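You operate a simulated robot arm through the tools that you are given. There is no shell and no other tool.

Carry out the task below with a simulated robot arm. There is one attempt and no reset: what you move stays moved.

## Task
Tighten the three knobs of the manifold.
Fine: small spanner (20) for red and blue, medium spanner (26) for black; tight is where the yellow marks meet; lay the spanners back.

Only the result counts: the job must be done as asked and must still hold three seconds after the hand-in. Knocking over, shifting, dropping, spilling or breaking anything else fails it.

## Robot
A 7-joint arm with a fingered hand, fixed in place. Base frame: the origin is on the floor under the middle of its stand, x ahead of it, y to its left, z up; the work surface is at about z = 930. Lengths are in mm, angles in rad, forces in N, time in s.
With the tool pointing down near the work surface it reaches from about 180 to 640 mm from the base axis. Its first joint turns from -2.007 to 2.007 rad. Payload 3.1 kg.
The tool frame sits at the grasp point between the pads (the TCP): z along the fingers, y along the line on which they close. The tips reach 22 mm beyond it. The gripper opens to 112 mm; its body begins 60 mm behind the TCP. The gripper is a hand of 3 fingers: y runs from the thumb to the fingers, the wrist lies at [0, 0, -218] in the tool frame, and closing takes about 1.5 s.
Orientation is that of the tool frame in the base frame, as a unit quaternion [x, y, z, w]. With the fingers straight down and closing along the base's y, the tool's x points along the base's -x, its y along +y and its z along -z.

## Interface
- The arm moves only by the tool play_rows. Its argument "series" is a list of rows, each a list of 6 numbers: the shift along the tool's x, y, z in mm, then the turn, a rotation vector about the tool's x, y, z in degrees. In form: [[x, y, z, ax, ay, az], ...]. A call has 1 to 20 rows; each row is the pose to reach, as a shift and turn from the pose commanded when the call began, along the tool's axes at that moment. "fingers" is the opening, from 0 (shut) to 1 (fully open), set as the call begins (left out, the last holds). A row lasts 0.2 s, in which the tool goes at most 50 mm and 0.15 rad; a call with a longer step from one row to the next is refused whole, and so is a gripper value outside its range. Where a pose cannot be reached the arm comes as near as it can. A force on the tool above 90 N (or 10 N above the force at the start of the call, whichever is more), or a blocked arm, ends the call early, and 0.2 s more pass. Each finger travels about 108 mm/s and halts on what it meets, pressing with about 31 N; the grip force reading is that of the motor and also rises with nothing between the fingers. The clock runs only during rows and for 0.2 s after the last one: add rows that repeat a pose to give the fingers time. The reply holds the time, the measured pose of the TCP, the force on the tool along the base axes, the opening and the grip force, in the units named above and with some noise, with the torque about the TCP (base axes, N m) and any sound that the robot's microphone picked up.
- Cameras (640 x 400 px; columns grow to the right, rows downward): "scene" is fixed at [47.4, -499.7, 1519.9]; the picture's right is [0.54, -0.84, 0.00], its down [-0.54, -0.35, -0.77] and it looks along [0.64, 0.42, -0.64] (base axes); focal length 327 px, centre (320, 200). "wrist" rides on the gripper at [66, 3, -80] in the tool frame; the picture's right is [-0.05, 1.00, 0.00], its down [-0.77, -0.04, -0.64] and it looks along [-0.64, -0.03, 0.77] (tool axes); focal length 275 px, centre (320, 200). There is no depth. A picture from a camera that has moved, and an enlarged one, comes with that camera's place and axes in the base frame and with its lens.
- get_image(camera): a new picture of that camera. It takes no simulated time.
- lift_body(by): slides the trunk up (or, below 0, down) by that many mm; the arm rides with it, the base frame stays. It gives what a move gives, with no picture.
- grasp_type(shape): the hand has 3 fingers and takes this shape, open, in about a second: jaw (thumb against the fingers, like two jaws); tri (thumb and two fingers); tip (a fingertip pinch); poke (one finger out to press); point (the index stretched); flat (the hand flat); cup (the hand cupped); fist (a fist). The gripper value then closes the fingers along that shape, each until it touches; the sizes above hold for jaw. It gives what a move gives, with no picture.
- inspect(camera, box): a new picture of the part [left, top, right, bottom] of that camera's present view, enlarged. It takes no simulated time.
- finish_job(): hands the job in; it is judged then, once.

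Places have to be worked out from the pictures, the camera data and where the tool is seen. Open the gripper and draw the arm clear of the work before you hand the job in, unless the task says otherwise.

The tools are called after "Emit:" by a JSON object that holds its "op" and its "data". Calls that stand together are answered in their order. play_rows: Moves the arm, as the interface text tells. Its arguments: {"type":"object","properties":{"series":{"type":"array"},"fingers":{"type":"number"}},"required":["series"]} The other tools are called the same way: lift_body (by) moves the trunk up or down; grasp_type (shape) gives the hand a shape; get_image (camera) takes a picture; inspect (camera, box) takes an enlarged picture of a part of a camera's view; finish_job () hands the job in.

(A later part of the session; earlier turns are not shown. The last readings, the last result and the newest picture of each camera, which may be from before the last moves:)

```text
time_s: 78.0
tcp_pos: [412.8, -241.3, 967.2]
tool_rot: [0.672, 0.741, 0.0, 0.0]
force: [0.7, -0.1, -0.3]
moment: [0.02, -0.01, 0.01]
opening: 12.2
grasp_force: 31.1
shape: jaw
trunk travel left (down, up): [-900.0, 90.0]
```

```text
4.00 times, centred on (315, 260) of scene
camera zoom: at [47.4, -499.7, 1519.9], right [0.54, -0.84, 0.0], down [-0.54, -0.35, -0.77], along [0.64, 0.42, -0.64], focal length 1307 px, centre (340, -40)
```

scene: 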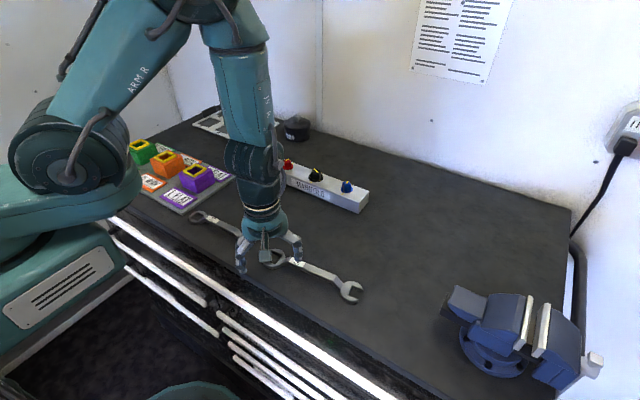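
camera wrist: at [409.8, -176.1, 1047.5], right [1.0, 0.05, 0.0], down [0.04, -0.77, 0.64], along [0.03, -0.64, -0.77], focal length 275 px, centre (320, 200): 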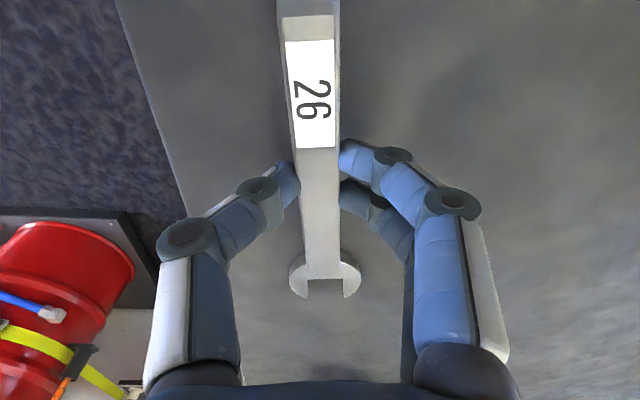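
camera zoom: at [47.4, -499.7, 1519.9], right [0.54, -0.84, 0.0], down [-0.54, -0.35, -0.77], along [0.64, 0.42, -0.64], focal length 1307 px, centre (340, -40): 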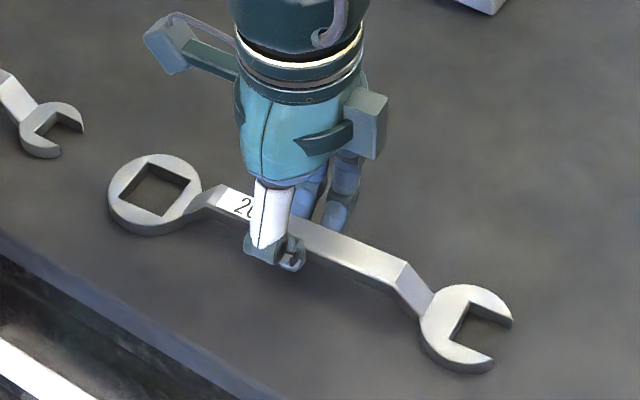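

The grip is good and level. I lift it slightly, turn it 40° clockwise while moving to x≈450, and set it down for the regrasp.

Emit:
{"op": "play_rows", "data": {"series": [[0, 0, -5, 0, 0, 0], [0, 0, -13, 0, 0, 0], [0, 0, -22, 0, 0, 0], [-0.6, 6.3, -22, 0, 0, 6.67], [-1.3, 12.6, -22, 0, 0, 13.33], [-1.9, 18.9, -22, 0, 0, 20], [-2.5, 25.2, -22, 0, 0, 26.67], [-3.2, 31.5, -22, 0, 0, 33.33], [-3.8, 37.8, -22, 0, 0, 40], [-3.8, 37.8, -22, 0, 0, 40]], "fingers": 0.03}}

Emit:
{"op": "get_image", "data": {"camera": "wrist"}}

Emit:
{"op": "get_image", "data": {"camera": "scene"}}

```text
time_s: 80.2
tcp_pos: [450.8, -241.7, 990.0]
tool_rot: [0.885, 0.466, 0.0, -0.001]
force: [0.4, 0.0, -3.5]
moment: [0.01, 0.0, 0.01]
opening: 12.2
grasp_force: 31.4
shape: jaw
trunk travel left (down, up): [-900.0, 90.0]
```

```text
taken
camera wrist: at [491.3, -189.4, 1069.4], right [0.8, -0.6, 0.0], down [-0.47, -0.61, 0.64], along [-0.38, -0.51, -0.77], focal length 275 px, centre (320, 200)
```

wrist: 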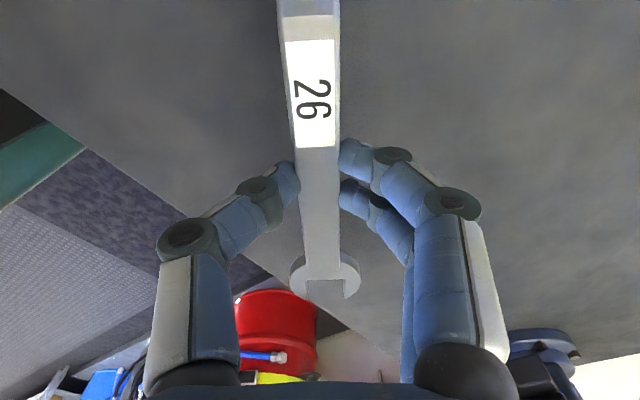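

```text
taken
```

scene: 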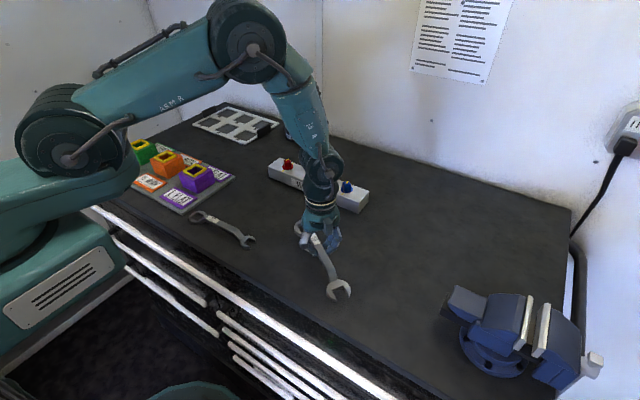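

It is held level at φ≈235.7°. I set it down here, release and rise.

Emit:
{"op": "play_rows", "data": {"series": [[0, 0, 10, 0, 0, 0], [0, 0, 18, 0, 0, 0], [0, 0, 21, 0, 0, 0], [0, 0, 22.7, 0, 0, 0], [0, 0, 22.7, 0, 0, 0]]}}

Emit:
{"op": "play_rows", "data": {"series": [[0, 0, 0, 0, 0, 0], [0, 0, 0, 0, 0, 0], [0, 0, 0, 0, 0, 0]], "fingers": 0.4}}

Emit:
{"op": "play_rows", "data": {"series": [[0, 0, -10, 0, 0, 0], [0, 0, -30, 0, 0, 0], [0, 0, -55, 0, 0, 0], [0, 0, -80, 0, 0, 0], [0, 0, -80, 0, 0, 0]]}}

Emit:
{"op": "get_image", "data": {"camera": "scene"}}

Emit:
{"op": "get_image", "data": {"camera": "wrist"}}

```text
time_s: 81.4
tcp_pos: [451.0, -241.4, 967.2]
tool_rot: [0.885, 0.466, 0.001, 0.001]
force: [0.6, 1.1, 4.1]
moment: [-0.03, -0.03, 0.05]
opening: 12.2
grasp_force: 30.7
shape: jaw
trunk travel left (down, up): [-900.0, 90.0]
```

```text
time_s: 82.2
tcp_pos: [449.5, -242.7, 966.8]
tool_rot: [0.885, 0.466, 0.001, 0.0]
force: [0.8, -0.2, -0.2]
moment: [0.03, 0.0, -0.01]
opening: 44.2
grasp_force: 0.1
shape: jaw
trunk travel left (down, up): [-900.0, 90.0]
```

```text
time_s: 83.4
tcp_pos: [449.6, -241.6, 1047.6]
tool_rot: [0.885, 0.466, 0.0, 0.0]
force: [0.4, 1.3, 0.0]
moment: [0.02, -0.02, -0.01]
opening: 44.4
grasp_force: 0.0
shape: jaw
trunk travel left (down, up): [-900.0, 90.0]
```

```text
taken
```

scene: 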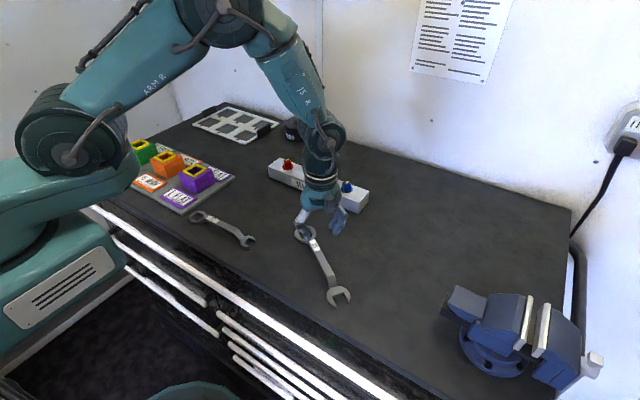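

```text
taken
camera wrist: at [491.4, -189.6, 1127.5], right [0.8, -0.6, 0.0], down [-0.47, -0.62, 0.64], along [-0.38, -0.51, -0.77], focal length 275 px, centre (320, 200)
```

wrist: 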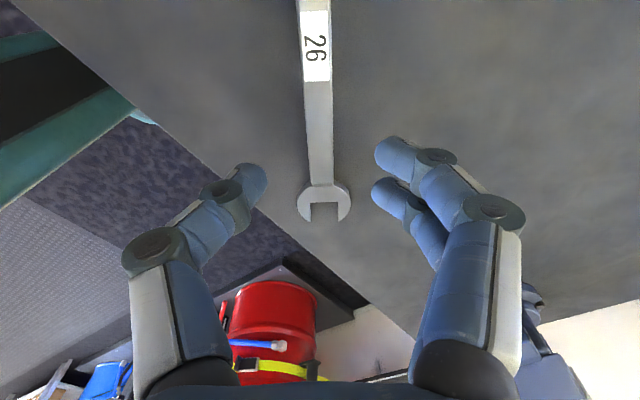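

The spanner rests flat at its temporary spot. I now rotate the hand 180° counter-clockwise through neutral.

Emit:
{"op": "play_rows", "data": {"series": [[0, 0, 0, 0, 0, -8], [0, 0, 0, 0, 0, -16], [0, 0, 0, 0, 0, -24], [0, 0, 0, 0, 0, -32], [0, 0, 0, 0, 0, -40], [0, 0, 0, 0, 0, -48], [0, 0, 0, 0, 0, -56], [0, 0, 0, 0, 0, -64], [0, 0, 0, 0, 0, -72], [0, 0, 0, 0, 0, -80], [0, 0, 0, 0, 0, -88], [0, 0, 0, 0, 0, -96], [0, 0, 0, 0, 0, -104], [0, 0, 0, 0, 0, -112], [0, 0, 0, 0, 0, -120], [0, 0, 0, 0, 0, -120]]}}

Emit:
{"op": "play_rows", "data": {"series": [[0, 0, 0, 0, 0, -8], [0, 0, 0, 0, 0, -16], [0, 0, 0, 0, 0, -24], [0, 0, 0, 0, 0, -32], [0, 0, 0, 0, 0, -40], [0, 0, 0, 0, 0, -48], [0, 0, 0, 0, 0, -56], [0, 0, 0, 0, 0, -60], [0, 0, 0, 0, 0, -60]]}}

Emit:
{"op": "get_image", "data": {"camera": "wrist"}}

```text
time_s: 86.8
tcp_pos: [451.8, -241.0, 1047.4]
tool_rot: [0.038, 0.999, 0.0, 0.0]
force: [0.2, -0.7, 0.6]
moment: [-0.03, -0.04, 0.0]
opening: 44.6
grasp_force: 0.0
shape: jaw
trunk travel left (down, up): [-900.0, 90.0]
```

```text
time_s: 88.8
tcp_pos: [451.4, -241.6, 1047.3]
tool_rot: [-0.467, 0.884, 0.001, 0.0]
force: [0.2, 0.9, -0.4]
moment: [0.02, -0.01, -0.02]
opening: 44.3
grasp_force: 0.1
shape: jaw
trunk travel left (down, up): [-900.0, 90.0]
```

```text
taken
camera wrist: at [411.1, -295.3, 1126.8], right [-0.8, 0.6, 0.0], down [0.46, 0.62, 0.64], along [0.38, 0.51, -0.77], focal length 275 px, centre (320, 200)
```

wrist: 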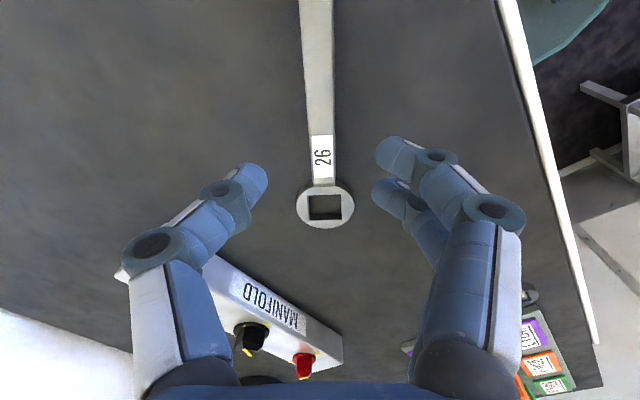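

Yaw 235.7° is reached. I zoom in to check the ring and bar alignment in the tool frame before gripping.

Emit:
{"op": "inspect", "data": {"camera": "wrist", "box": [270, 130, 390, 250]}}

Emit:
{"op": "inspect", "data": {"camera": "wrist", "box": [240, 0, 400, 100]}}

```text
3.33 times, centred on (330, 190) of wrist
camera zoom: at [411.1, -295.3, 1126.8], right [-0.8, 0.6, 0.0], down [0.46, 0.62, 0.64], along [0.38, 0.51, -0.77], focal length 918 px, centre (287, 233)
```

zoom: 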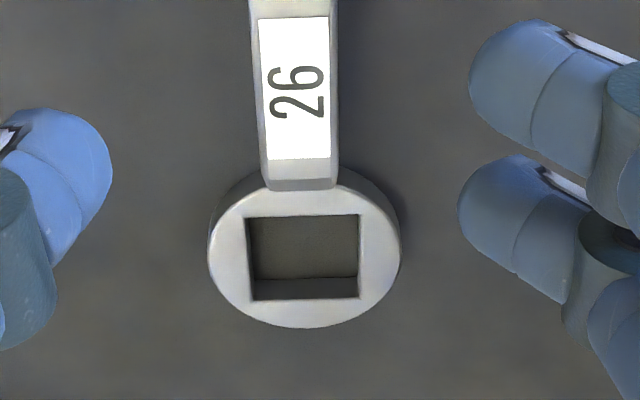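

```text
4.00 times, centred on (320, 50) of wrist
camera zoom: at [411.1, -295.3, 1126.8], right [-0.8, 0.6, 0.0], down [0.46, 0.62, 0.64], along [0.38, 0.51, -0.77], focal length 1101 px, centre (320, 800)
```

zoom: 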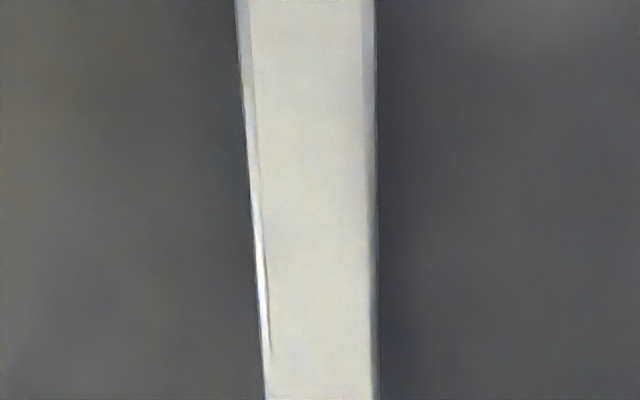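

The bar is aligned within half a degree and offset 0.8 mm; the ring centre is at tool (-98, 0). I lower, correct the offset and grip.

Emit:
{"op": "play_rows", "data": {"series": [[0, 0.3, 20, 0, 0, 0], [0, 0.6, 40, 0, 0, 0], [0, 0.8, 60, 0, 0, 0], [0, 0.8, 72, 0, 0, 0], [0, 0.8, 80.2, 0, 0, 0], [0, 0.8, 80.2, 0, 0, 0]], "fingers": 0.4}}

Emit:
{"op": "play_rows", "data": {"series": [[0, 0, 0, 0, 0, 0], [0, 0, 0, 0, 0, 0], [0, 0, 0, 0, 0, 0], [0, 0, 0, 0, 0, 0]], "fingers": 0.04}}

Emit:
{"op": "get_image", "data": {"camera": "wrist"}}

Emit:
{"op": "inspect", "data": {"camera": "scene", "box": [270, 200, 380, 310]}}

```text
time_s: 90.2
tcp_pos: [449.1, -242.2, 966.4]
tool_rot: [-0.466, 0.885, 0.0, 0.0]
force: [0.8, 0.4, -0.4]
moment: [0.0, -0.01, -0.03]
opening: 44.3
grasp_force: 0.1
shape: jaw
trunk travel left (down, up): [-900.0, 90.0]
```

```text
time_s: 91.2
tcp_pos: [449.6, -241.4, 966.1]
tool_rot: [-0.467, 0.884, -0.001, 0.0]
force: [0.7, 0.3, 1.0]
moment: [0.0, -0.01, -0.01]
opening: 12.3
grasp_force: 31.2
shape: jaw
trunk travel left (down, up): [-900.0, 90.0]
```

```text
taken
camera wrist: at [410.5, -295.3, 1046.2], right [-0.8, 0.6, 0.0], down [0.47, 0.62, 0.64], along [0.38, 0.51, -0.77], focal length 275 px, centre (320, 200)
```

wrist: 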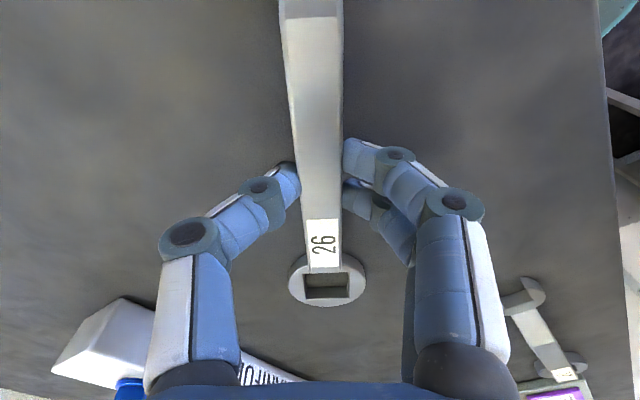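

```text
3.64 times, centred on (325, 255) of scene
camera zoom: at [47.4, -499.7, 1519.9], right [0.54, -0.84, 0.0], down [-0.54, -0.35, -0.77], along [0.64, 0.42, -0.64], focal length 1188 px, centre (302, 0)
```

zoom: 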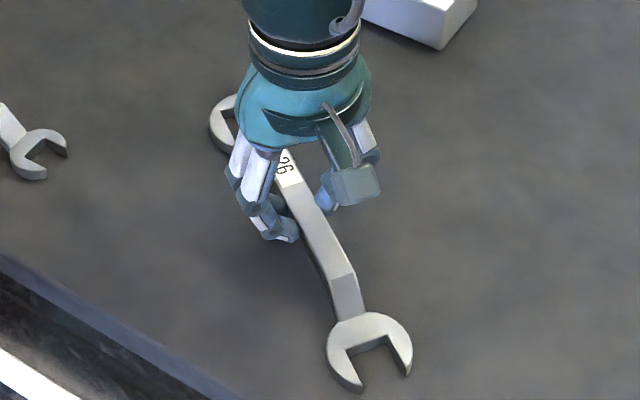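

The regrasp is solid, with the ring bottom 36 mm beyond the TCP. I lift and carry it to above the black knob, handle at 201.5°.

Emit:
{"op": "play_rows", "data": {"series": [[0, 0, -8, 0, 0, 0], [0, 0, -25, 0, 0, 0], [0, 0, -55, 0, 0, 0], [0, 0, -85, 0, 0, 0], [0, 0, -108, 0, 0, 0], [-22.5, -5.1, -108, 0, 0, 4.3], [-45, -10.2, -108, 0, 0, 8.6], [-67.4, -15.2, -108, 0, 0, 12.8], [-89.8, -20.3, -108, 0, 0, 17.1], [-112.3, -25.4, -108, 0, 0, 21.4], [-134.7, -30.5, -108, 0, 0, 25.7], [-157.2, -35.5, -108, 0, 0, 29.9], [-179.6, -40.6, -108, 0, 0, 34.2], [-179.6, -40.6, -108, 0, 0, 34.2]]}}

Emit:
{"op": "get_image", "data": {"camera": "wrist"}}

Emit:
{"op": "inspect", "data": {"camera": "scene", "box": [264, 130, 384, 205]}}

```text
time_s: 94.2
tcp_pos: [584.6, -117.0, 1074.3]
tool_rot: [-0.185, 0.983, 0.001, 0.0]
force: [-0.8, 0.5, -2.2]
moment: [0.02, -0.04, 0.0]
opening: 12.4
grasp_force: 30.6
shape: jaw
trunk travel left (down, up): [-900.0, 90.0]
```

```text
taken
camera wrist: at [522.5, -138.7, 1155.0], right [-0.32, 0.95, 0.0], down [0.73, 0.25, 0.64], along [0.6, 0.2, -0.77], focal length 275 px, centre (320, 200)
```

wrist: 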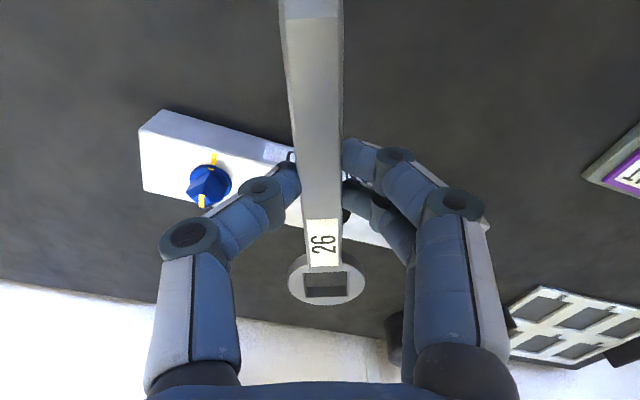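

```text
5.33 times, centred on (324, 168) of scene
camera zoom: at [47.4, -499.7, 1519.9], right [0.54, -0.84, 0.0], down [-0.54, -0.35, -0.77], along [0.64, 0.42, -0.64], focal length 1742 px, centre (299, 373)
```

zoom: 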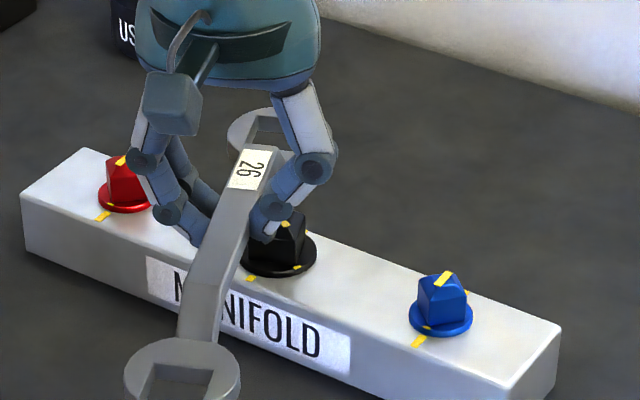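

Now I check the ring's place in the hand and the blue marks from this view.

Emit:
{"op": "inspect", "data": {"camera": "wrist", "box": [270, 190, 390, 310]}}

Emit:
{"op": "inspect", "data": {"camera": "wrist", "box": [176, 140, 240, 215]}}

```text
3.33 times, centred on (330, 250) of wrist
camera zoom: at [522.5, -138.7, 1155.0], right [-0.32, 0.95, 0.0], down [0.73, 0.25, 0.64], along [0.6, 0.2, -0.77], focal length 918 px, centre (287, 33)
```

zoom: 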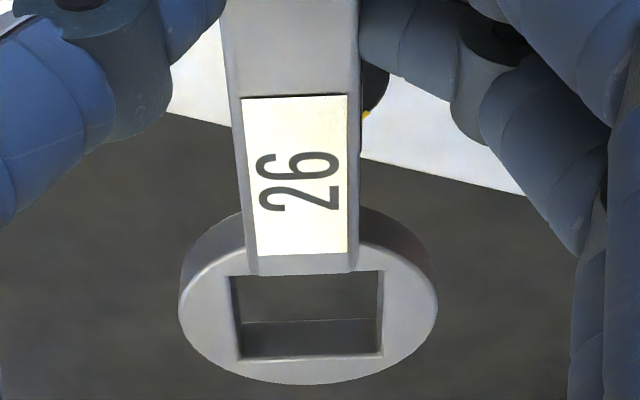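

```text
5.33 times, centred on (208, 178) of wrist
camera zoom: at [522.5, -138.7, 1155.0], right [-0.32, 0.95, 0.0], down [0.73, 0.25, 0.64], along [0.6, 0.2, -0.77], focal length 1468 px, centre (917, 320)
```

zoom: 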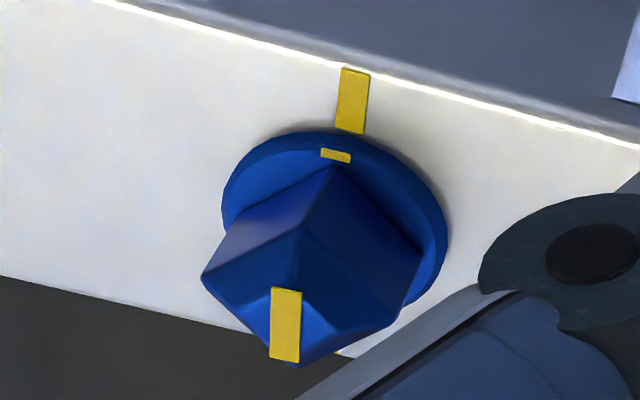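

Blue looks within 1–2° of its mark. I zoom further to pin that down.

Emit:
{"op": "inspect", "data": {"camera": "wrist", "box": [184, 148, 232, 178]}}

Emit:
{"op": "inspect", "data": {"camera": "wrist", "box": [184, 182, 232, 212]}}

Emit:
{"op": "inspect", "data": {"camera": "scene", "box": [337, 176, 361, 191]}}

Emit:
{"op": "inspect", "data": {"camera": "scene", "box": [276, 153, 300, 168]}}

```text
13.33 times, centred on (208, 163) of wrist
camera zoom: at [522.5, -138.7, 1155.0], right [-0.32, 0.95, 0.0], down [0.73, 0.25, 0.64], along [0.6, 0.2, -0.77], focal length 3670 px, centre (1813, 693)
```

zoom: 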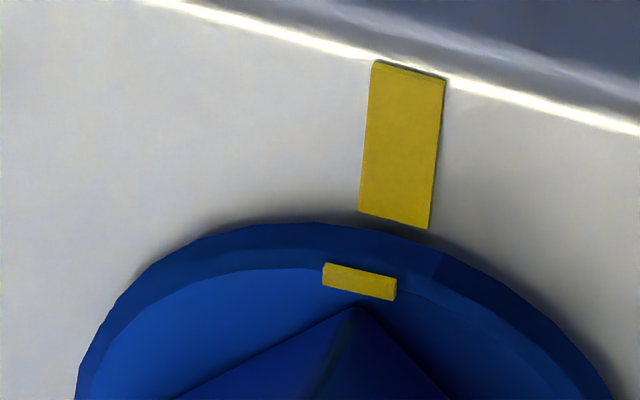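

```text
13.33 times, centred on (208, 197) of wrist
camera zoom: at [522.5, -138.7, 1155.0], right [-0.32, 0.95, 0.0], down [0.73, 0.25, 0.64], along [0.6, 0.2, -0.77], focal length 3670 px, centre (1813, 240)
```

zoom: 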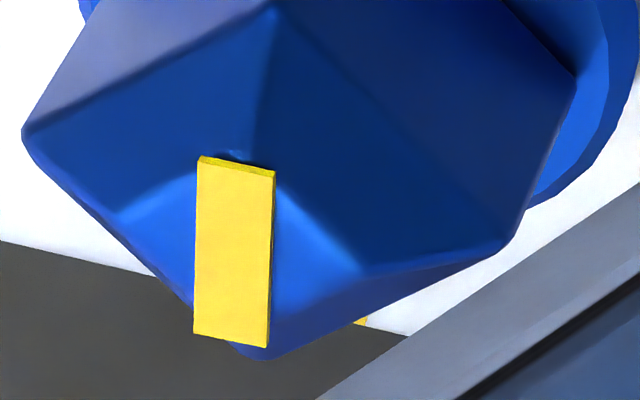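

```text
16.00 times, centred on (349, 184) of scene
camera zoom: at [47.4, -499.7, 1519.9], right [0.54, -0.84, 0.0], down [-0.54, -0.35, -0.77], along [0.64, 0.42, -0.64], focal length 5227 px, centre (-144, 464)
```

zoom: 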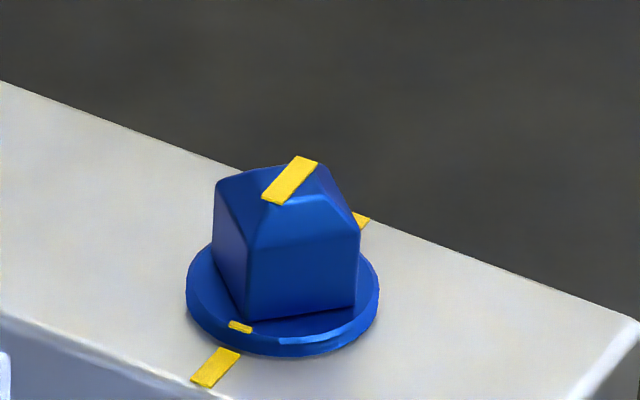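

```text
16.00 times, centred on (288, 160) of scene
camera zoom: at [47.4, -499.7, 1519.9], right [0.54, -0.84, 0.0], down [-0.54, -0.35, -0.77], along [0.64, 0.42, -0.64], focal length 5227 px, centre (832, 832)
```

zoom: 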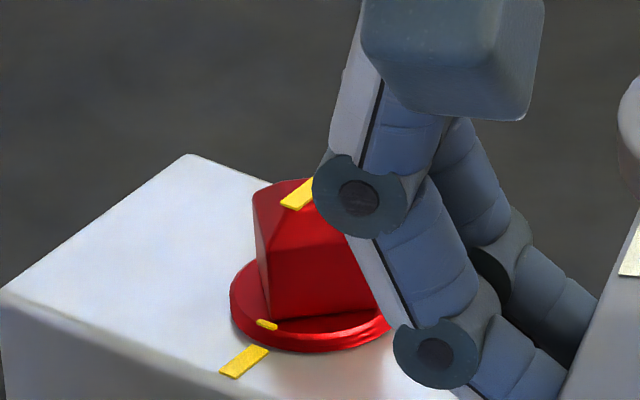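

Blue is within about 1.5° of its mark, well inside the mark width. The ring sits at tool (-97, 0), so it needs about a 2 mm correction to be over black. I lower until the head shows in the hole.

Emit:
{"op": "play_rows", "data": {"series": [[-0.4, 0.7, 8, 0, 0, -0.1], [-0.9, 1.5, 18, 0, 0, -0.2], [-1.3, 2.2, 28, 0, 0, -0.2], [-1.3, 2.2, 36, 0, 0, -0.2], [-1.3, 2.2, 42, 0, 0, -0.2], [-1.3, 2.2, 42, 0, 0, -0.2]]}}

Emit:
{"op": "inspect", "data": {"camera": "wrist", "box": [270, 190, 390, 310]}}

Emit:
{"op": "inspect", "data": {"camera": "scene", "box": [294, 145, 342, 181]}}

```text
time_s: 95.6
tcp_pos: [586.1, -113.6, 1032.6]
tool_rot: [-0.187, 0.982, 0.0, 0.001]
force: [-1.2, 0.1, -2.1]
moment: [0.01, 0.02, -0.01]
opening: 12.3
grasp_force: 31.0
shape: jaw
trunk travel left (down, up): [-900.0, 90.0]
```

```text
3.33 times, centred on (330, 250) of wrist
camera zoom: at [523.1, -135.5, 1112.1], right [-0.32, 0.95, 0.0], down [0.73, 0.25, 0.64], along [0.6, 0.21, -0.77], focal length 918 px, centre (287, 33)
```

zoom: 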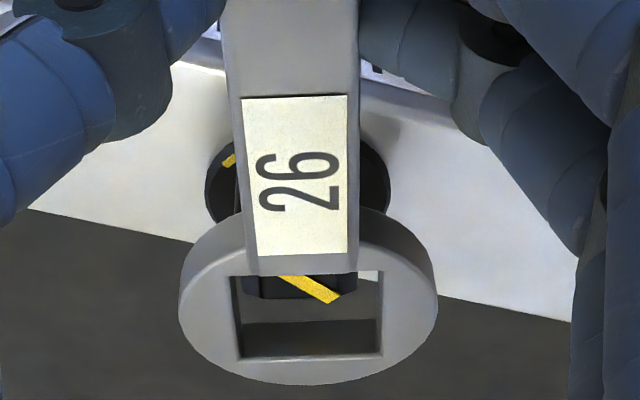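

```text
11.11 times, centred on (318, 163) of scene
camera zoom: at [47.4, -499.7, 1519.9], right [0.54, -0.84, 0.0], down [-0.54, -0.35, -0.77], along [0.64, 0.42, -0.64], focal length 3630 px, centre (342, 611)
```

zoom: 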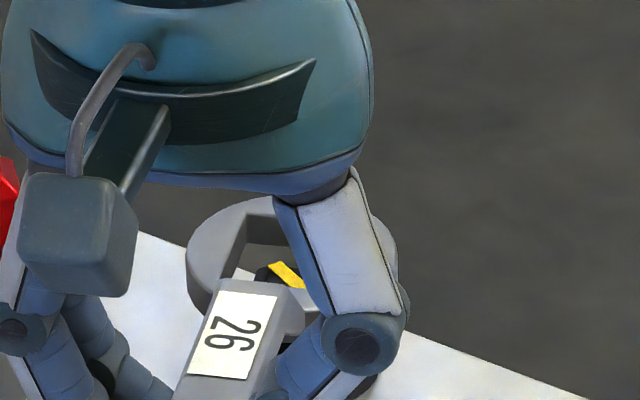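

The head is about 1.8 mm off in both tool x and y. I correct and lower partway.

Emit:
{"op": "play_rows", "data": {"series": [[0.9, -0.9, 0, 0, 0, 0], [1.8, -1.8, 0, 0, 0, 0], [1.8, -1.8, 3, 0, 0, 0], [1.8, -1.8, 6, 0, 0, 0], [1.8, -1.8, 8, 0, 0, 0], [1.8, -1.8, 8, 0, 0, 0]]}}

Emit:
{"op": "inspect", "data": {"camera": "wrist", "box": [270, 190, 390, 310]}}

Emit:
{"op": "inspect", "data": {"camera": "scene", "box": [294, 145, 342, 181]}}

```text
time_s: 97.0
tcp_pos: [583.9, -115.8, 1024.5]
tool_rot: [-0.187, 0.982, 0.001, 0.001]
force: [-0.3, -0.5, -1.3]
moment: [-0.04, 0.02, -0.02]
opening: 12.3
grasp_force: 30.7
shape: jaw
trunk travel left (down, up): [-900.0, 90.0]
```

```text
3.33 times, centred on (330, 250) of wrist
camera zoom: at [522.5, -138.1, 1104.2], right [-0.32, 0.95, 0.0], down [0.73, 0.25, 0.64], along [0.6, 0.21, -0.77], focal length 918 px, centre (287, 33)
```

zoom: 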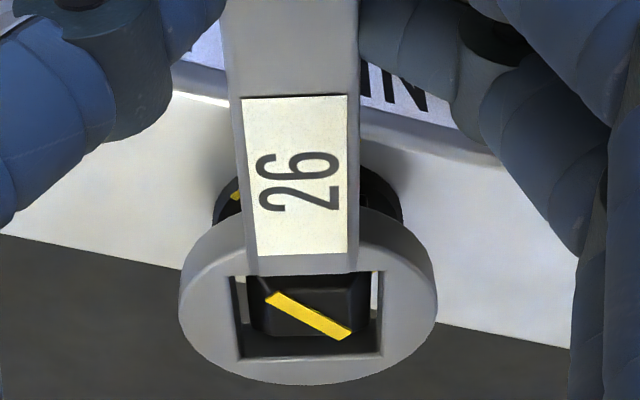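

```text
11.11 times, centred on (318, 163) of scene
camera zoom: at [47.4, -499.7, 1519.9], right [0.54, -0.84, 0.0], down [-0.54, -0.35, -0.77], along [0.64, 0.42, -0.64], focal length 3630 px, centre (342, 611)
```

zoom: 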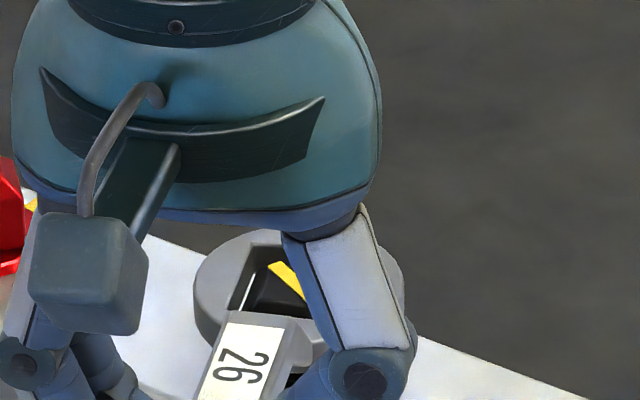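

The head is nearly centred in the hole. I continue lowering onto the flange in small steps.

Emit:
{"op": "play_rows", "data": {"series": [[0.5, 0.3, 2.5, 0, 0, 0], [0.5, 0.3, 5, 0, 0, 0], [0.5, 0.3, 7.5, 0, 0, 0], [0.5, 0.3, 9.5, 0, 0, 0], [0.5, 0.3, 9.5, 0, 0, 0]]}}

Emit:
{"op": "inspect", "data": {"camera": "wrist", "box": [270, 190, 390, 310]}}

Emit:
{"op": "inspect", "data": {"camera": "scene", "box": [294, 145, 342, 181]}}

```text
time_s: 98.2
tcp_pos: [584.6, -116.1, 1015.0]
tool_rot: [-0.188, 0.982, 0.0, 0.0]
force: [0.4, -1.1, -2.5]
moment: [-0.01, 0.05, -0.01]
opening: 12.4
grasp_force: 31.2
shape: jaw
trunk travel left (down, up): [-900.0, 90.0]
```

```text
3.33 times, centred on (330, 250) of wrist
camera zoom: at [522.2, -138.2, 1095.0], right [-0.32, 0.95, 0.0], down [0.73, 0.25, 0.64], along [0.6, 0.21, -0.77], focal length 918 px, centre (287, 33)
```

zoom: 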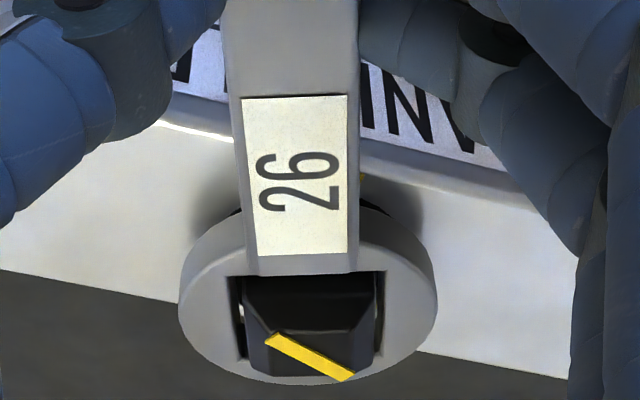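

```text
11.11 times, centred on (318, 163) of scene
camera zoom: at [47.4, -499.7, 1519.9], right [0.54, -0.84, 0.0], down [-0.54, -0.35, -0.77], along [0.64, 0.42, -0.64], focal length 3630 px, centre (342, 611)
```

zoom: 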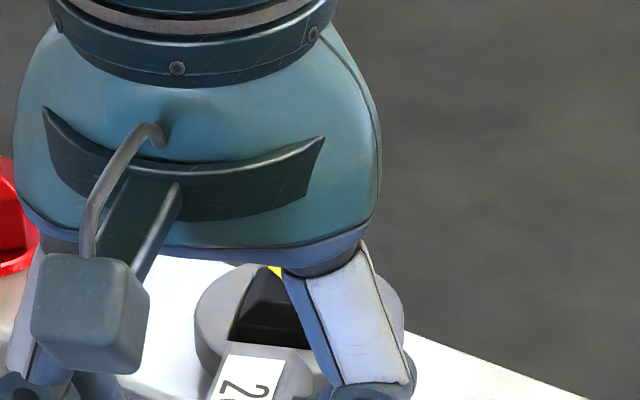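

The ring is seated on black. I turn it clockwise 39° about the knob axis.

Emit:
{"op": "play_rows", "data": {"series": [[-0.13, 5.08, 0, 0, 0, 3], [-0.53, 10.14, 0, 0, 0, 6], [-1.19, 15.17, 0, 0, 0, 9], [-2.12, 20.17, 0, 0, 0, 12], [-3.31, 25.11, 0, 0, 0, 15], [-4.75, 29.97, 0, 0, 0, 18], [-6.44, 34.76, 0, 0, 0, 21], [-8.39, 39.45, 0, 0, 0, 24], [-10.57, 44.04, 0, 0, 0, 27], [-13, 48.5, 0, 0, 0, 30], [-15.65, 52.83, 0, 0, 0, 33], [-18.53, 57.02, 0, 0, 0, 36], [-21.62, 61.04, 0, 0, 0, 39], [-21.62, 61.04, 0, 0, 0, 39]]}}

Emit:
{"op": "inspect", "data": {"camera": "wrist", "box": [270, 190, 390, 310]}}

Emit:
{"op": "inspect", "data": {"camera": "scene", "box": [264, 140, 344, 190]}}

```text
time_s: 101.2
tcp_pos: [581.3, -51.2, 1017.0]
tool_rot: [0.152, 0.988, 0.0, 0.001]
force: [-3.1, 0.4, -1.5]
moment: [0.0, 0.05, 0.05]
opening: 12.6
grasp_force: 31.1
shape: jaw
trunk travel left (down, up): [-900.0, 90.0]
```

```text
3.33 times, centred on (330, 250) of wrist
camera zoom: at [519.8, -28.6, 1094.9], right [0.34, 0.94, 0.0], down [0.72, -0.27, 0.64], along [0.6, -0.22, -0.77], focal length 918 px, centre (287, 33)
```

zoom: 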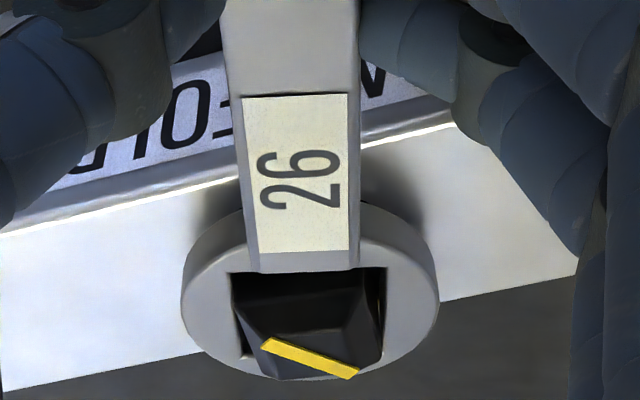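

```text
8.00 times, centred on (304, 165) of scene
camera zoom: at [47.4, -499.7, 1519.9], right [0.54, -0.84, 0.0], down [-0.54, -0.35, -0.77], along [0.64, 0.42, -0.64], focal length 2613 px, centre (448, 480)
```

zoom: 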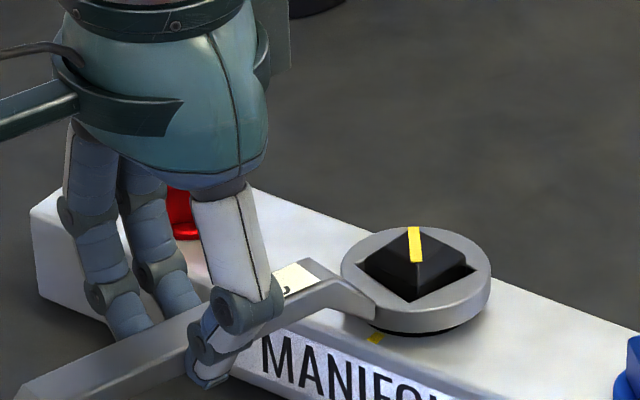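

Black's mark is at ≈38.6° now. I continue 30°.

Emit:
{"op": "play_rows", "data": {"series": [[-0.13, 5.08, 0, 0, 0, 3], [-0.53, 10.14, 0, 0, 0, 6], [-1.19, 15.17, 0, 0, 0, 9], [-2.12, 20.17, 0, 0, 0, 12], [-3.31, 25.11, 0, 0, 0, 15], [-4.75, 29.97, 0, 0, 0, 18], [-6.44, 34.76, 0, 0, 0, 21], [-8.39, 39.45, 0, 0, 0, 24], [-10.57, 44.04, 0, 0, 0, 27], [-13, 48.5, 0, 0, 0, 30], [-13, 48.5, 0, 0, 0, 30]]}}

Emit:
{"op": "inspect", "data": {"camera": "scene", "box": [300, 160, 332, 180]}}

Emit:
{"op": "inspect", "data": {"camera": "scene", "box": [264, 140, 344, 190]}}

Emit:
{"op": "get_image", "data": {"camera": "wrist"}}

```text
time_s: 103.6
tcp_pos: [608.2, -7.9, 1015.7]
tool_rot: [0.403, 0.915, 0.0, 0.0]
force: [-4.3, -0.3, -3.3]
moment: [0.04, 0.06, 0.03]
opening: 12.3
grasp_force: 31.6
shape: jaw
trunk travel left (down, up): [-900.0, 90.0]
```

```text
16.00 times, centred on (316, 170) of scene
camera zoom: at [47.4, -499.7, 1519.9], right [0.54, -0.84, 0.0], down [-0.54, -0.35, -0.77], along [0.64, 0.42, -0.64], focal length 5227 px, centre (384, 680)
```

zoom: 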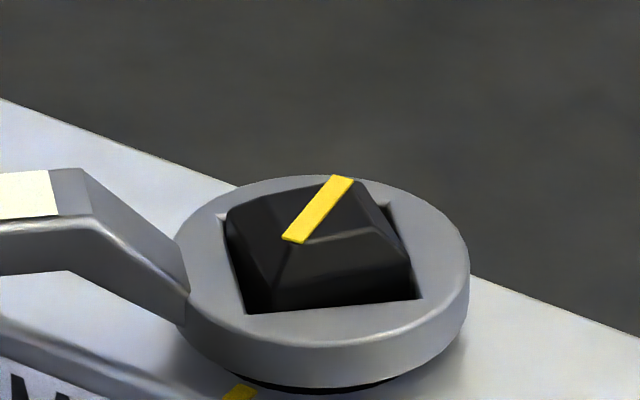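

```text
8.00 times, centred on (304, 165) of scene
camera zoom: at [47.4, -499.7, 1519.9], right [0.54, -0.84, 0.0], down [-0.54, -0.35, -0.77], along [0.64, 0.42, -0.64], focal length 2613 px, centre (448, 480)
```

zoom: 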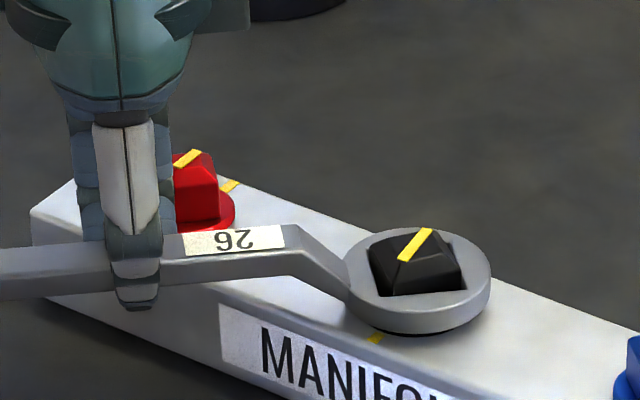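

```text
taken
camera wrist: at [566.2, 41.6, 1095.2], right [0.77, 0.64, 0.0], down [0.49, -0.59, 0.64], along [0.41, -0.49, -0.77], focal length 275 px, centre (320, 200)
```

wrist: 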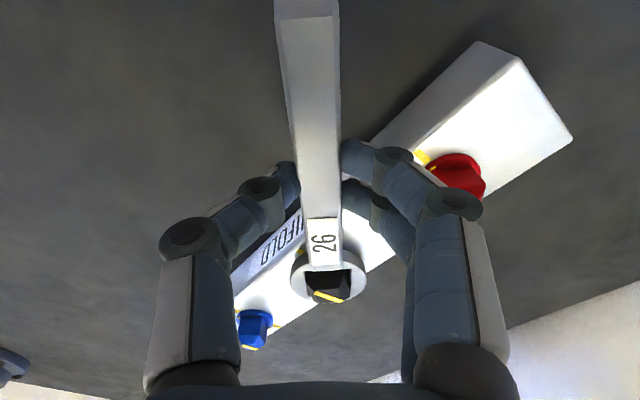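

About 9° remain on black. I turn 6° and check.

Emit:
{"op": "play_rows", "data": {"series": [[-0.13, 5.08, 0, 0, 0, 3], [-0.53, 10.14, 0, 0, 0, 6], [-0.53, 10.14, 0, 0, 0, 6]]}}

Emit:
{"op": "inspect", "data": {"camera": "scene", "box": [300, 164, 332, 184]}}

Emit:
{"op": "inspect", "data": {"camera": "wrist", "box": [280, 235, 360, 315]}}

```text
time_s: 104.4
tcp_pos: [615.5, -2.1, 1015.6]
tool_rot: [0.45, 0.893, -0.001, 0.001]
force: [-4.9, 0.2, -3.1]
moment: [0.01, 0.12, 0.05]
opening: 12.3
grasp_force: 31.1
shape: jaw
trunk travel left (down, up): [-900.0, 90.0]
```

```text
16.00 times, centred on (316, 174) of scene
camera zoom: at [47.4, -499.7, 1519.9], right [0.54, -0.84, 0.0], down [-0.54, -0.35, -0.77], along [0.64, 0.42, -0.64], focal length 5227 px, centre (384, 616)
```

zoom: 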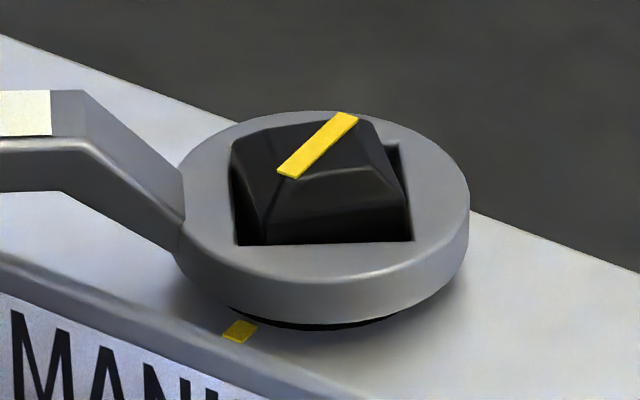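

```text
5.00 times, centred on (320, 275) of wrist
camera zoom: at [579.6, 52.5, 1095.0], right [0.83, 0.56, 0.0], down [0.43, -0.64, 0.64], along [0.35, -0.53, -0.77], focal length 1376 px, centre (320, -175)
```

zoom: 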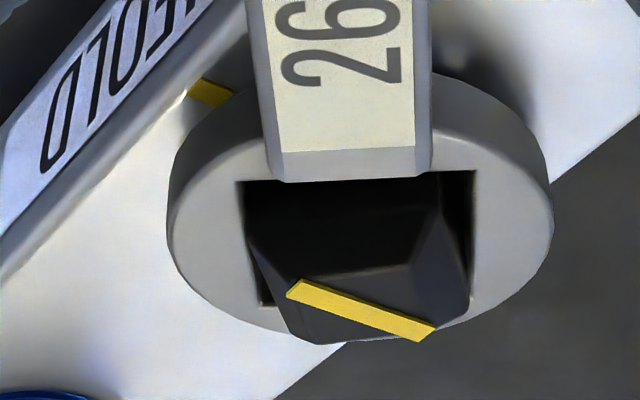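

Scene reads ≈3° left and wrist reads ≈1–2° left. I zoom tighter on both to decide the final nudge.

Emit:
{"op": "inspect", "data": {"camera": "wrist", "box": [308, 283, 356, 313]}}

Emit:
{"op": "inspect", "data": {"camera": "wrist", "box": [284, 238, 332, 268]}}

```text
13.33 times, centred on (332, 298) of wrist
camera zoom: at [579.6, 52.5, 1095.0], right [0.83, 0.56, 0.0], down [0.43, -0.64, 0.64], along [0.35, -0.53, -0.77], focal length 3670 px, centre (160, -1107)
```

zoom: 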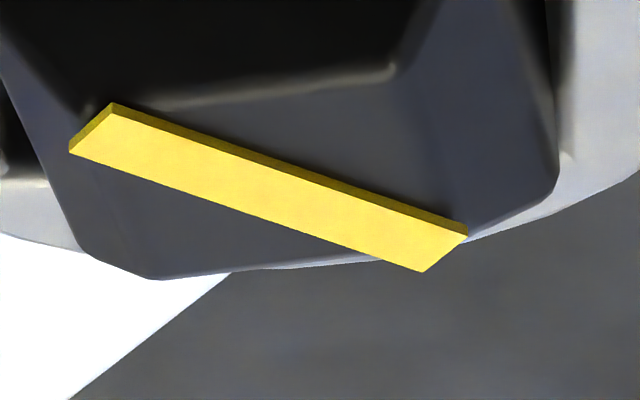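

```text
13.33 times, centred on (308, 253) of wrist
camera zoom: at [579.6, 52.5, 1095.0], right [0.83, 0.56, 0.0], down [0.43, -0.64, 0.64], along [0.35, -0.53, -0.77], focal length 3670 px, centre (480, -507)
```

zoom: 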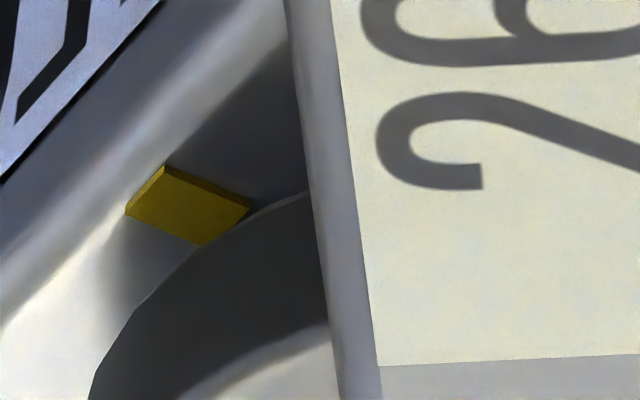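

Both views now agree on about 2–3° remaining, so I turn the final 2.6°.

Emit:
{"op": "play_rows", "data": {"series": [[-0.03, 2.2, 0, 0, 0, 1.3], [-0.1, 4.4, 0, 0, 0, 2.6], [-0.1, 4.4, 0, 0, 0, 2.6]]}}

Emit:
{"op": "inspect", "data": {"camera": "scene", "box": [300, 164, 332, 184]}}

Emit:
{"op": "inspect", "data": {"camera": "wrist", "box": [308, 283, 356, 313]}}

```text
time_s: 105.2
tcp_pos: [619.7, 0.6, 1015.5]
tool_rot: [0.47, 0.883, 0.0, 0.0]
force: [-5.8, 1.1, -3.2]
moment: [-0.01, 0.11, 0.1]
opening: 12.0
grasp_force: 31.3
shape: jaw
trunk travel left (down, up): [-900.0, 90.0]
```

```text
16.00 times, centred on (316, 174) of scene
camera zoom: at [47.4, -499.7, 1519.9], right [0.54, -0.84, 0.0], down [-0.54, -0.35, -0.77], along [0.64, 0.42, -0.64], focal length 5227 px, centre (384, 616)
```

zoom: 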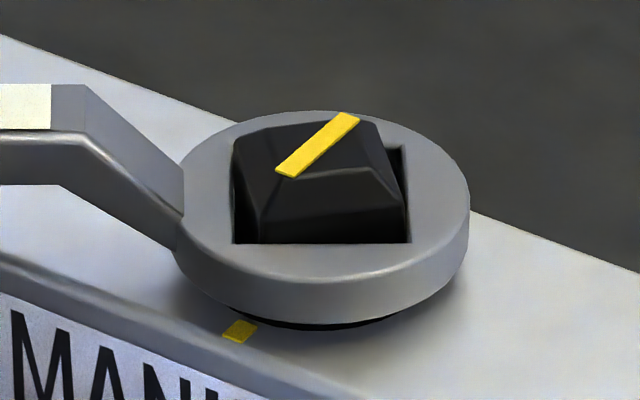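

```text
13.33 times, centred on (332, 298) of wrist
camera zoom: at [585.2, 56.3, 1095.2], right [0.85, 0.52, 0.0], down [0.4, -0.66, 0.64], along [0.33, -0.54, -0.77], focal length 3670 px, centre (160, -1107)
```

zoom: 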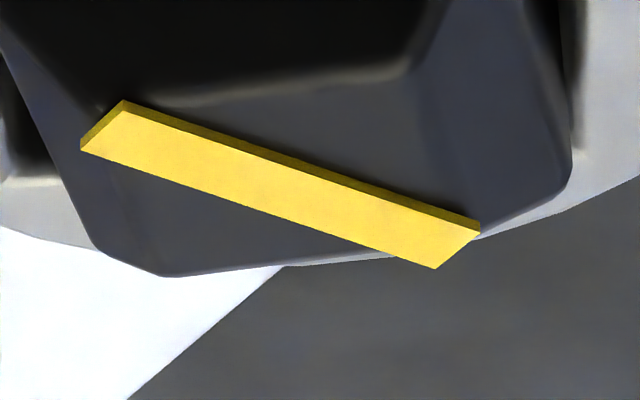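

Readings are now -0.1° (wrist) and +1.3° (scene). I add a last 0.6° and then lift off to inspect.

Emit:
{"op": "play_rows", "data": {"series": [[0, 1.0, 0, 0, 0, 0.6], [0, 1.0, 0, 0, 0, 0.6], [-0.15, -4.0, 0, 0, 0, -2.4], [-0.5, -8.5, 0, 0, 0, -5], [-0.5, -8.5, -8, 0, 0, -5], [-0.5, -8.5, -18, 0, 0, -5], [-0.5, -8.5, -30, 0, 0, -5], [-0.5, -8.5, -45, 0, 0, -5], [-0.5, -8.5, -60, 0, 0, -5], [-0.5, -8.5, -60, 0, 0, -5]]}}

Emit:
{"op": "inspect", "data": {"camera": "scene", "box": [300, 164, 332, 184]}}

Emit:
{"op": "get_image", "data": {"camera": "wrist"}}

```text
time_s: 107.4
tcp_pos: [612.5, -5.1, 1074.8]
tool_rot: [0.431, 0.902, -0.001, 0.0]
force: [0.8, -0.2, -2.7]
moment: [0.0, 0.03, 0.03]
opening: 12.2
grasp_force: 30.9
shape: jaw
trunk travel left (down, up): [-900.0, 90.0]
```

```text
16.00 times, centred on (316, 174) of scene
camera zoom: at [47.4, -499.7, 1519.9], right [0.54, -0.84, 0.0], down [-0.54, -0.35, -0.77], along [0.64, 0.42, -0.64], focal length 5227 px, centre (384, 616)
```

zoom: 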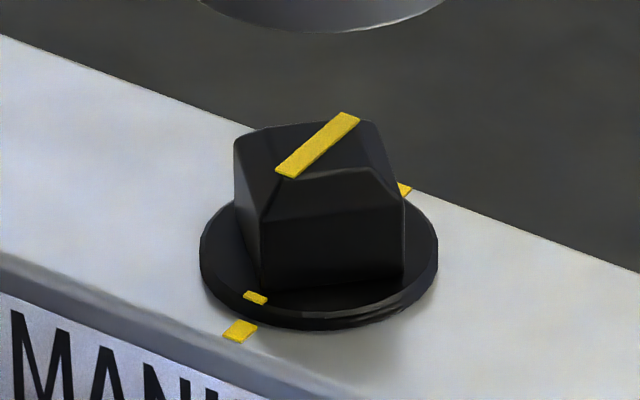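

```text
taken
camera wrist: at [574.8, 48.2, 1154.6], right [0.81, 0.59, 0.0], down [0.46, -0.62, 0.64], along [0.38, -0.51, -0.77], focal length 275 px, centre (320, 200)
```

wrist: 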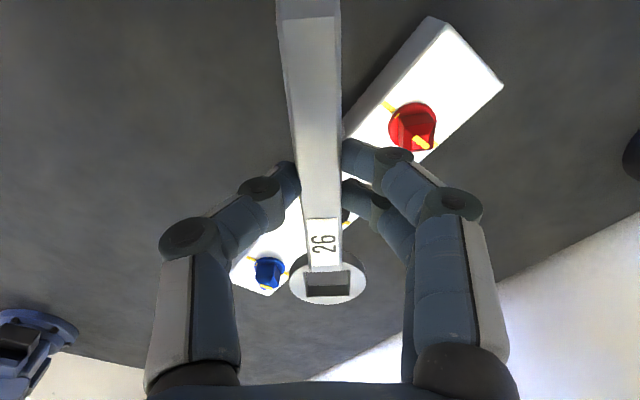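

Black's flange mark lies on the fixed line. Red and blue are both visible from here, so I zoom to verify them.

Emit:
{"op": "inspect", "data": {"camera": "wrist", "box": [376, 96, 448, 156]}}

Emit:
{"op": "inspect", "data": {"camera": "wrist", "box": [240, 250, 296, 300]}}

```text
6.67 times, centred on (412, 126) of wrist
camera zoom: at [574.8, 48.2, 1154.6], right [0.81, 0.59, 0.0], down [0.46, -0.62, 0.64], along [0.38, -0.51, -0.77], focal length 1835 px, centre (-293, 693)
```

zoom: 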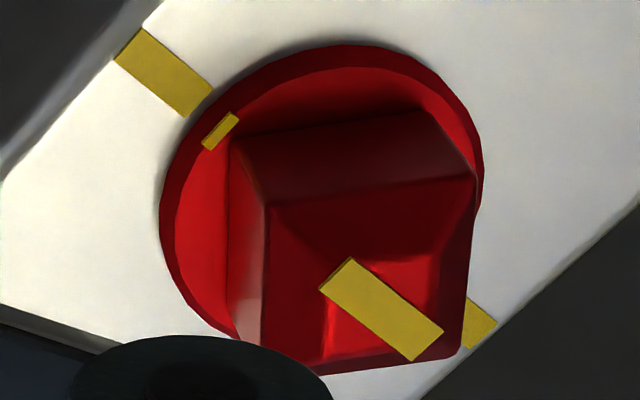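

```text
8.00 times, centred on (268, 275) of wrist
camera zoom: at [574.8, 48.2, 1154.6], right [0.81, 0.59, 0.0], down [0.46, -0.62, 0.64], along [0.38, -0.51, -0.77], focal length 2202 px, centre (736, -400)
```

zoom: 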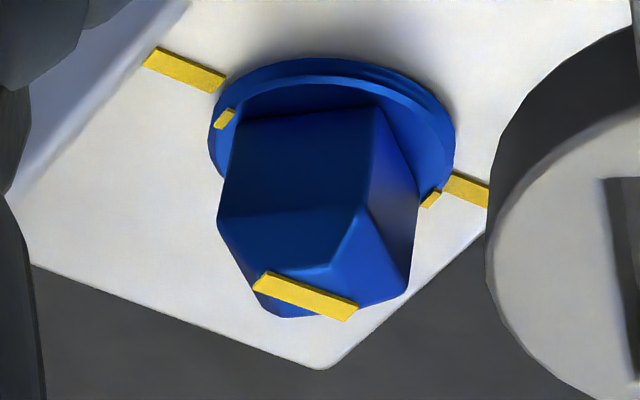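

Red is within about 0.6°, blue within about 1–1.7°, and black is on its mark. Now I take the medium spanner back to the temporary spot for the reverse regrasp.

Emit:
{"op": "play_rows", "data": {"series": [[-5.4, -18.4, 0, 0, 0, -7.12], [-10.9, -36.8, 0, 0, 0, -14.24], [-16.3, -55.2, 0, 0, 0, -21.36], [-21.7, -73.6, 0, 0, 0, -28.48], [-27.2, -92, 0, 0, 0, -35.6], [-32.6, -110.4, 0, 0, 0, -42.72], [-38, -128.8, 0, 0, 0, -49.84], [-43.5, -147.2, 0, 0, 0, -56.96], [-48.9, -165.6, 0, 0, 0, -64.08], [-54.3, -184, 0, 0, 0, -71.2], [-59.8, -202.4, 0, 0, 0, -78.32], [-65.2, -220.8, 0, 0, 0, -85.44], [-70.6, -239.2, 0, 0, 0, -92.56], [-76.1, -257.6, 0, 0, 0, -99.68], [-81.5, -276, 0, 0, 0, -106.8], [-81.5, -276, 0, 0, 0, -106.8]]}}

Emit:
{"op": "get_image", "data": {"camera": "wrist"}}

Emit:
{"op": "get_image", "data": {"camera": "scene"}}

```text
time_s: 110.8
tcp_pos: [450.6, -242.2, 1076.0]
tool_rot: [-0.468, 0.884, 0.0, -0.001]
force: [0.3, 0.7, -2.3]
moment: [0.01, -0.02, 0.01]
opening: 11.9
grasp_force: 31.4
shape: jaw
trunk travel left (down, up): [-900.0, 90.0]
```

```text
taken
camera wrist: at [411.0, -295.9, 1155.0], right [-0.8, 0.6, 0.0], down [0.46, 0.62, 0.64], along [0.38, 0.51, -0.77], focal length 275 px, centre (320, 200)
```

wrist: 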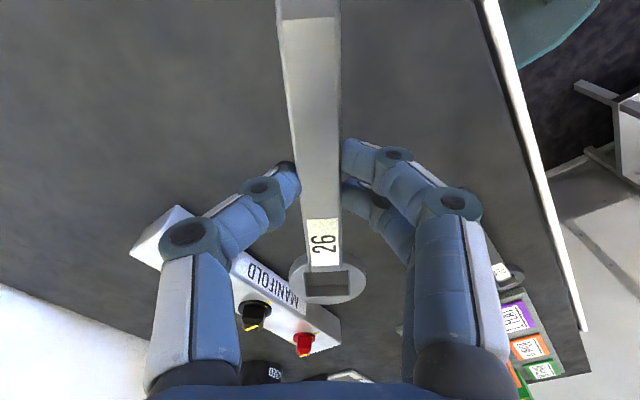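

```text
taken
```

scene: 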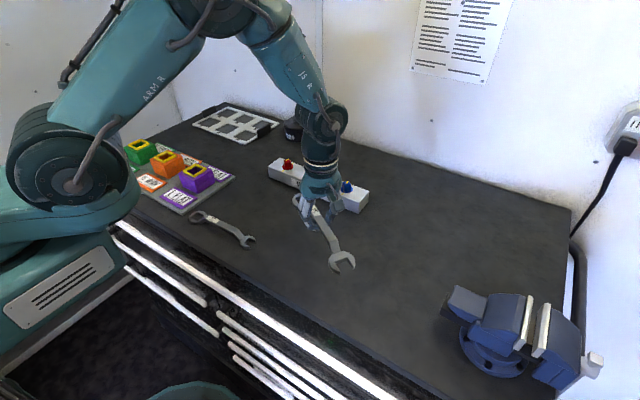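

It is back over the temporary spot and level. I lower it to the table.

Emit:
{"op": "play_rows", "data": {"series": [[0, 0, 25, 0, 0, 0], [0, 0, 50, 0, 0, 0], [0, 0, 75, 0, 0, 0], [0, 0, 92, 0, 0, 0], [0, 0, 102, 0, 0, 0], [0, 0, 106, 0, 0, 0], [0, 0, 108.2, 0, 0, 0], [0, 0, 108.2, 0, 0, 0]]}}

Emit:
{"op": "inspect", "data": {"camera": "scene", "box": [270, 200, 380, 310]}}

```text
time_s: 112.6
tcp_pos: [450.3, -243.0, 967.1]
tool_rot: [-0.468, 0.884, 0.0, 0.0]
force: [-0.2, -0.9, -0.9]
moment: [0.02, 0.02, -0.01]
opening: 12.0
grasp_force: 30.9
shape: jaw
trunk travel left (down, up): [-900.0, 90.0]
```

```text
3.64 times, centred on (325, 255) of scene
camera zoom: at [47.4, -499.7, 1519.9], right [0.54, -0.84, 0.0], down [-0.54, -0.35, -0.77], along [0.64, 0.42, -0.64], focal length 1188 px, centre (302, 0)
```

zoom: 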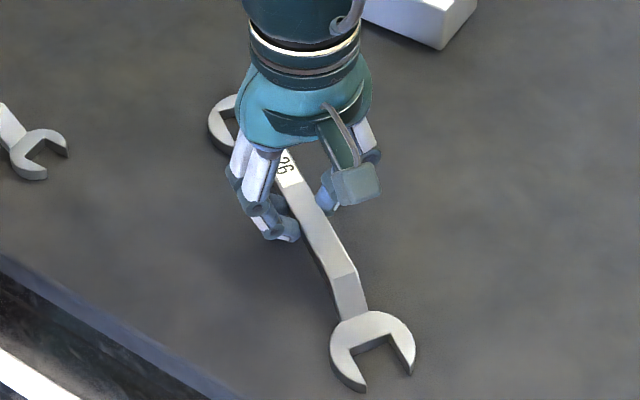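

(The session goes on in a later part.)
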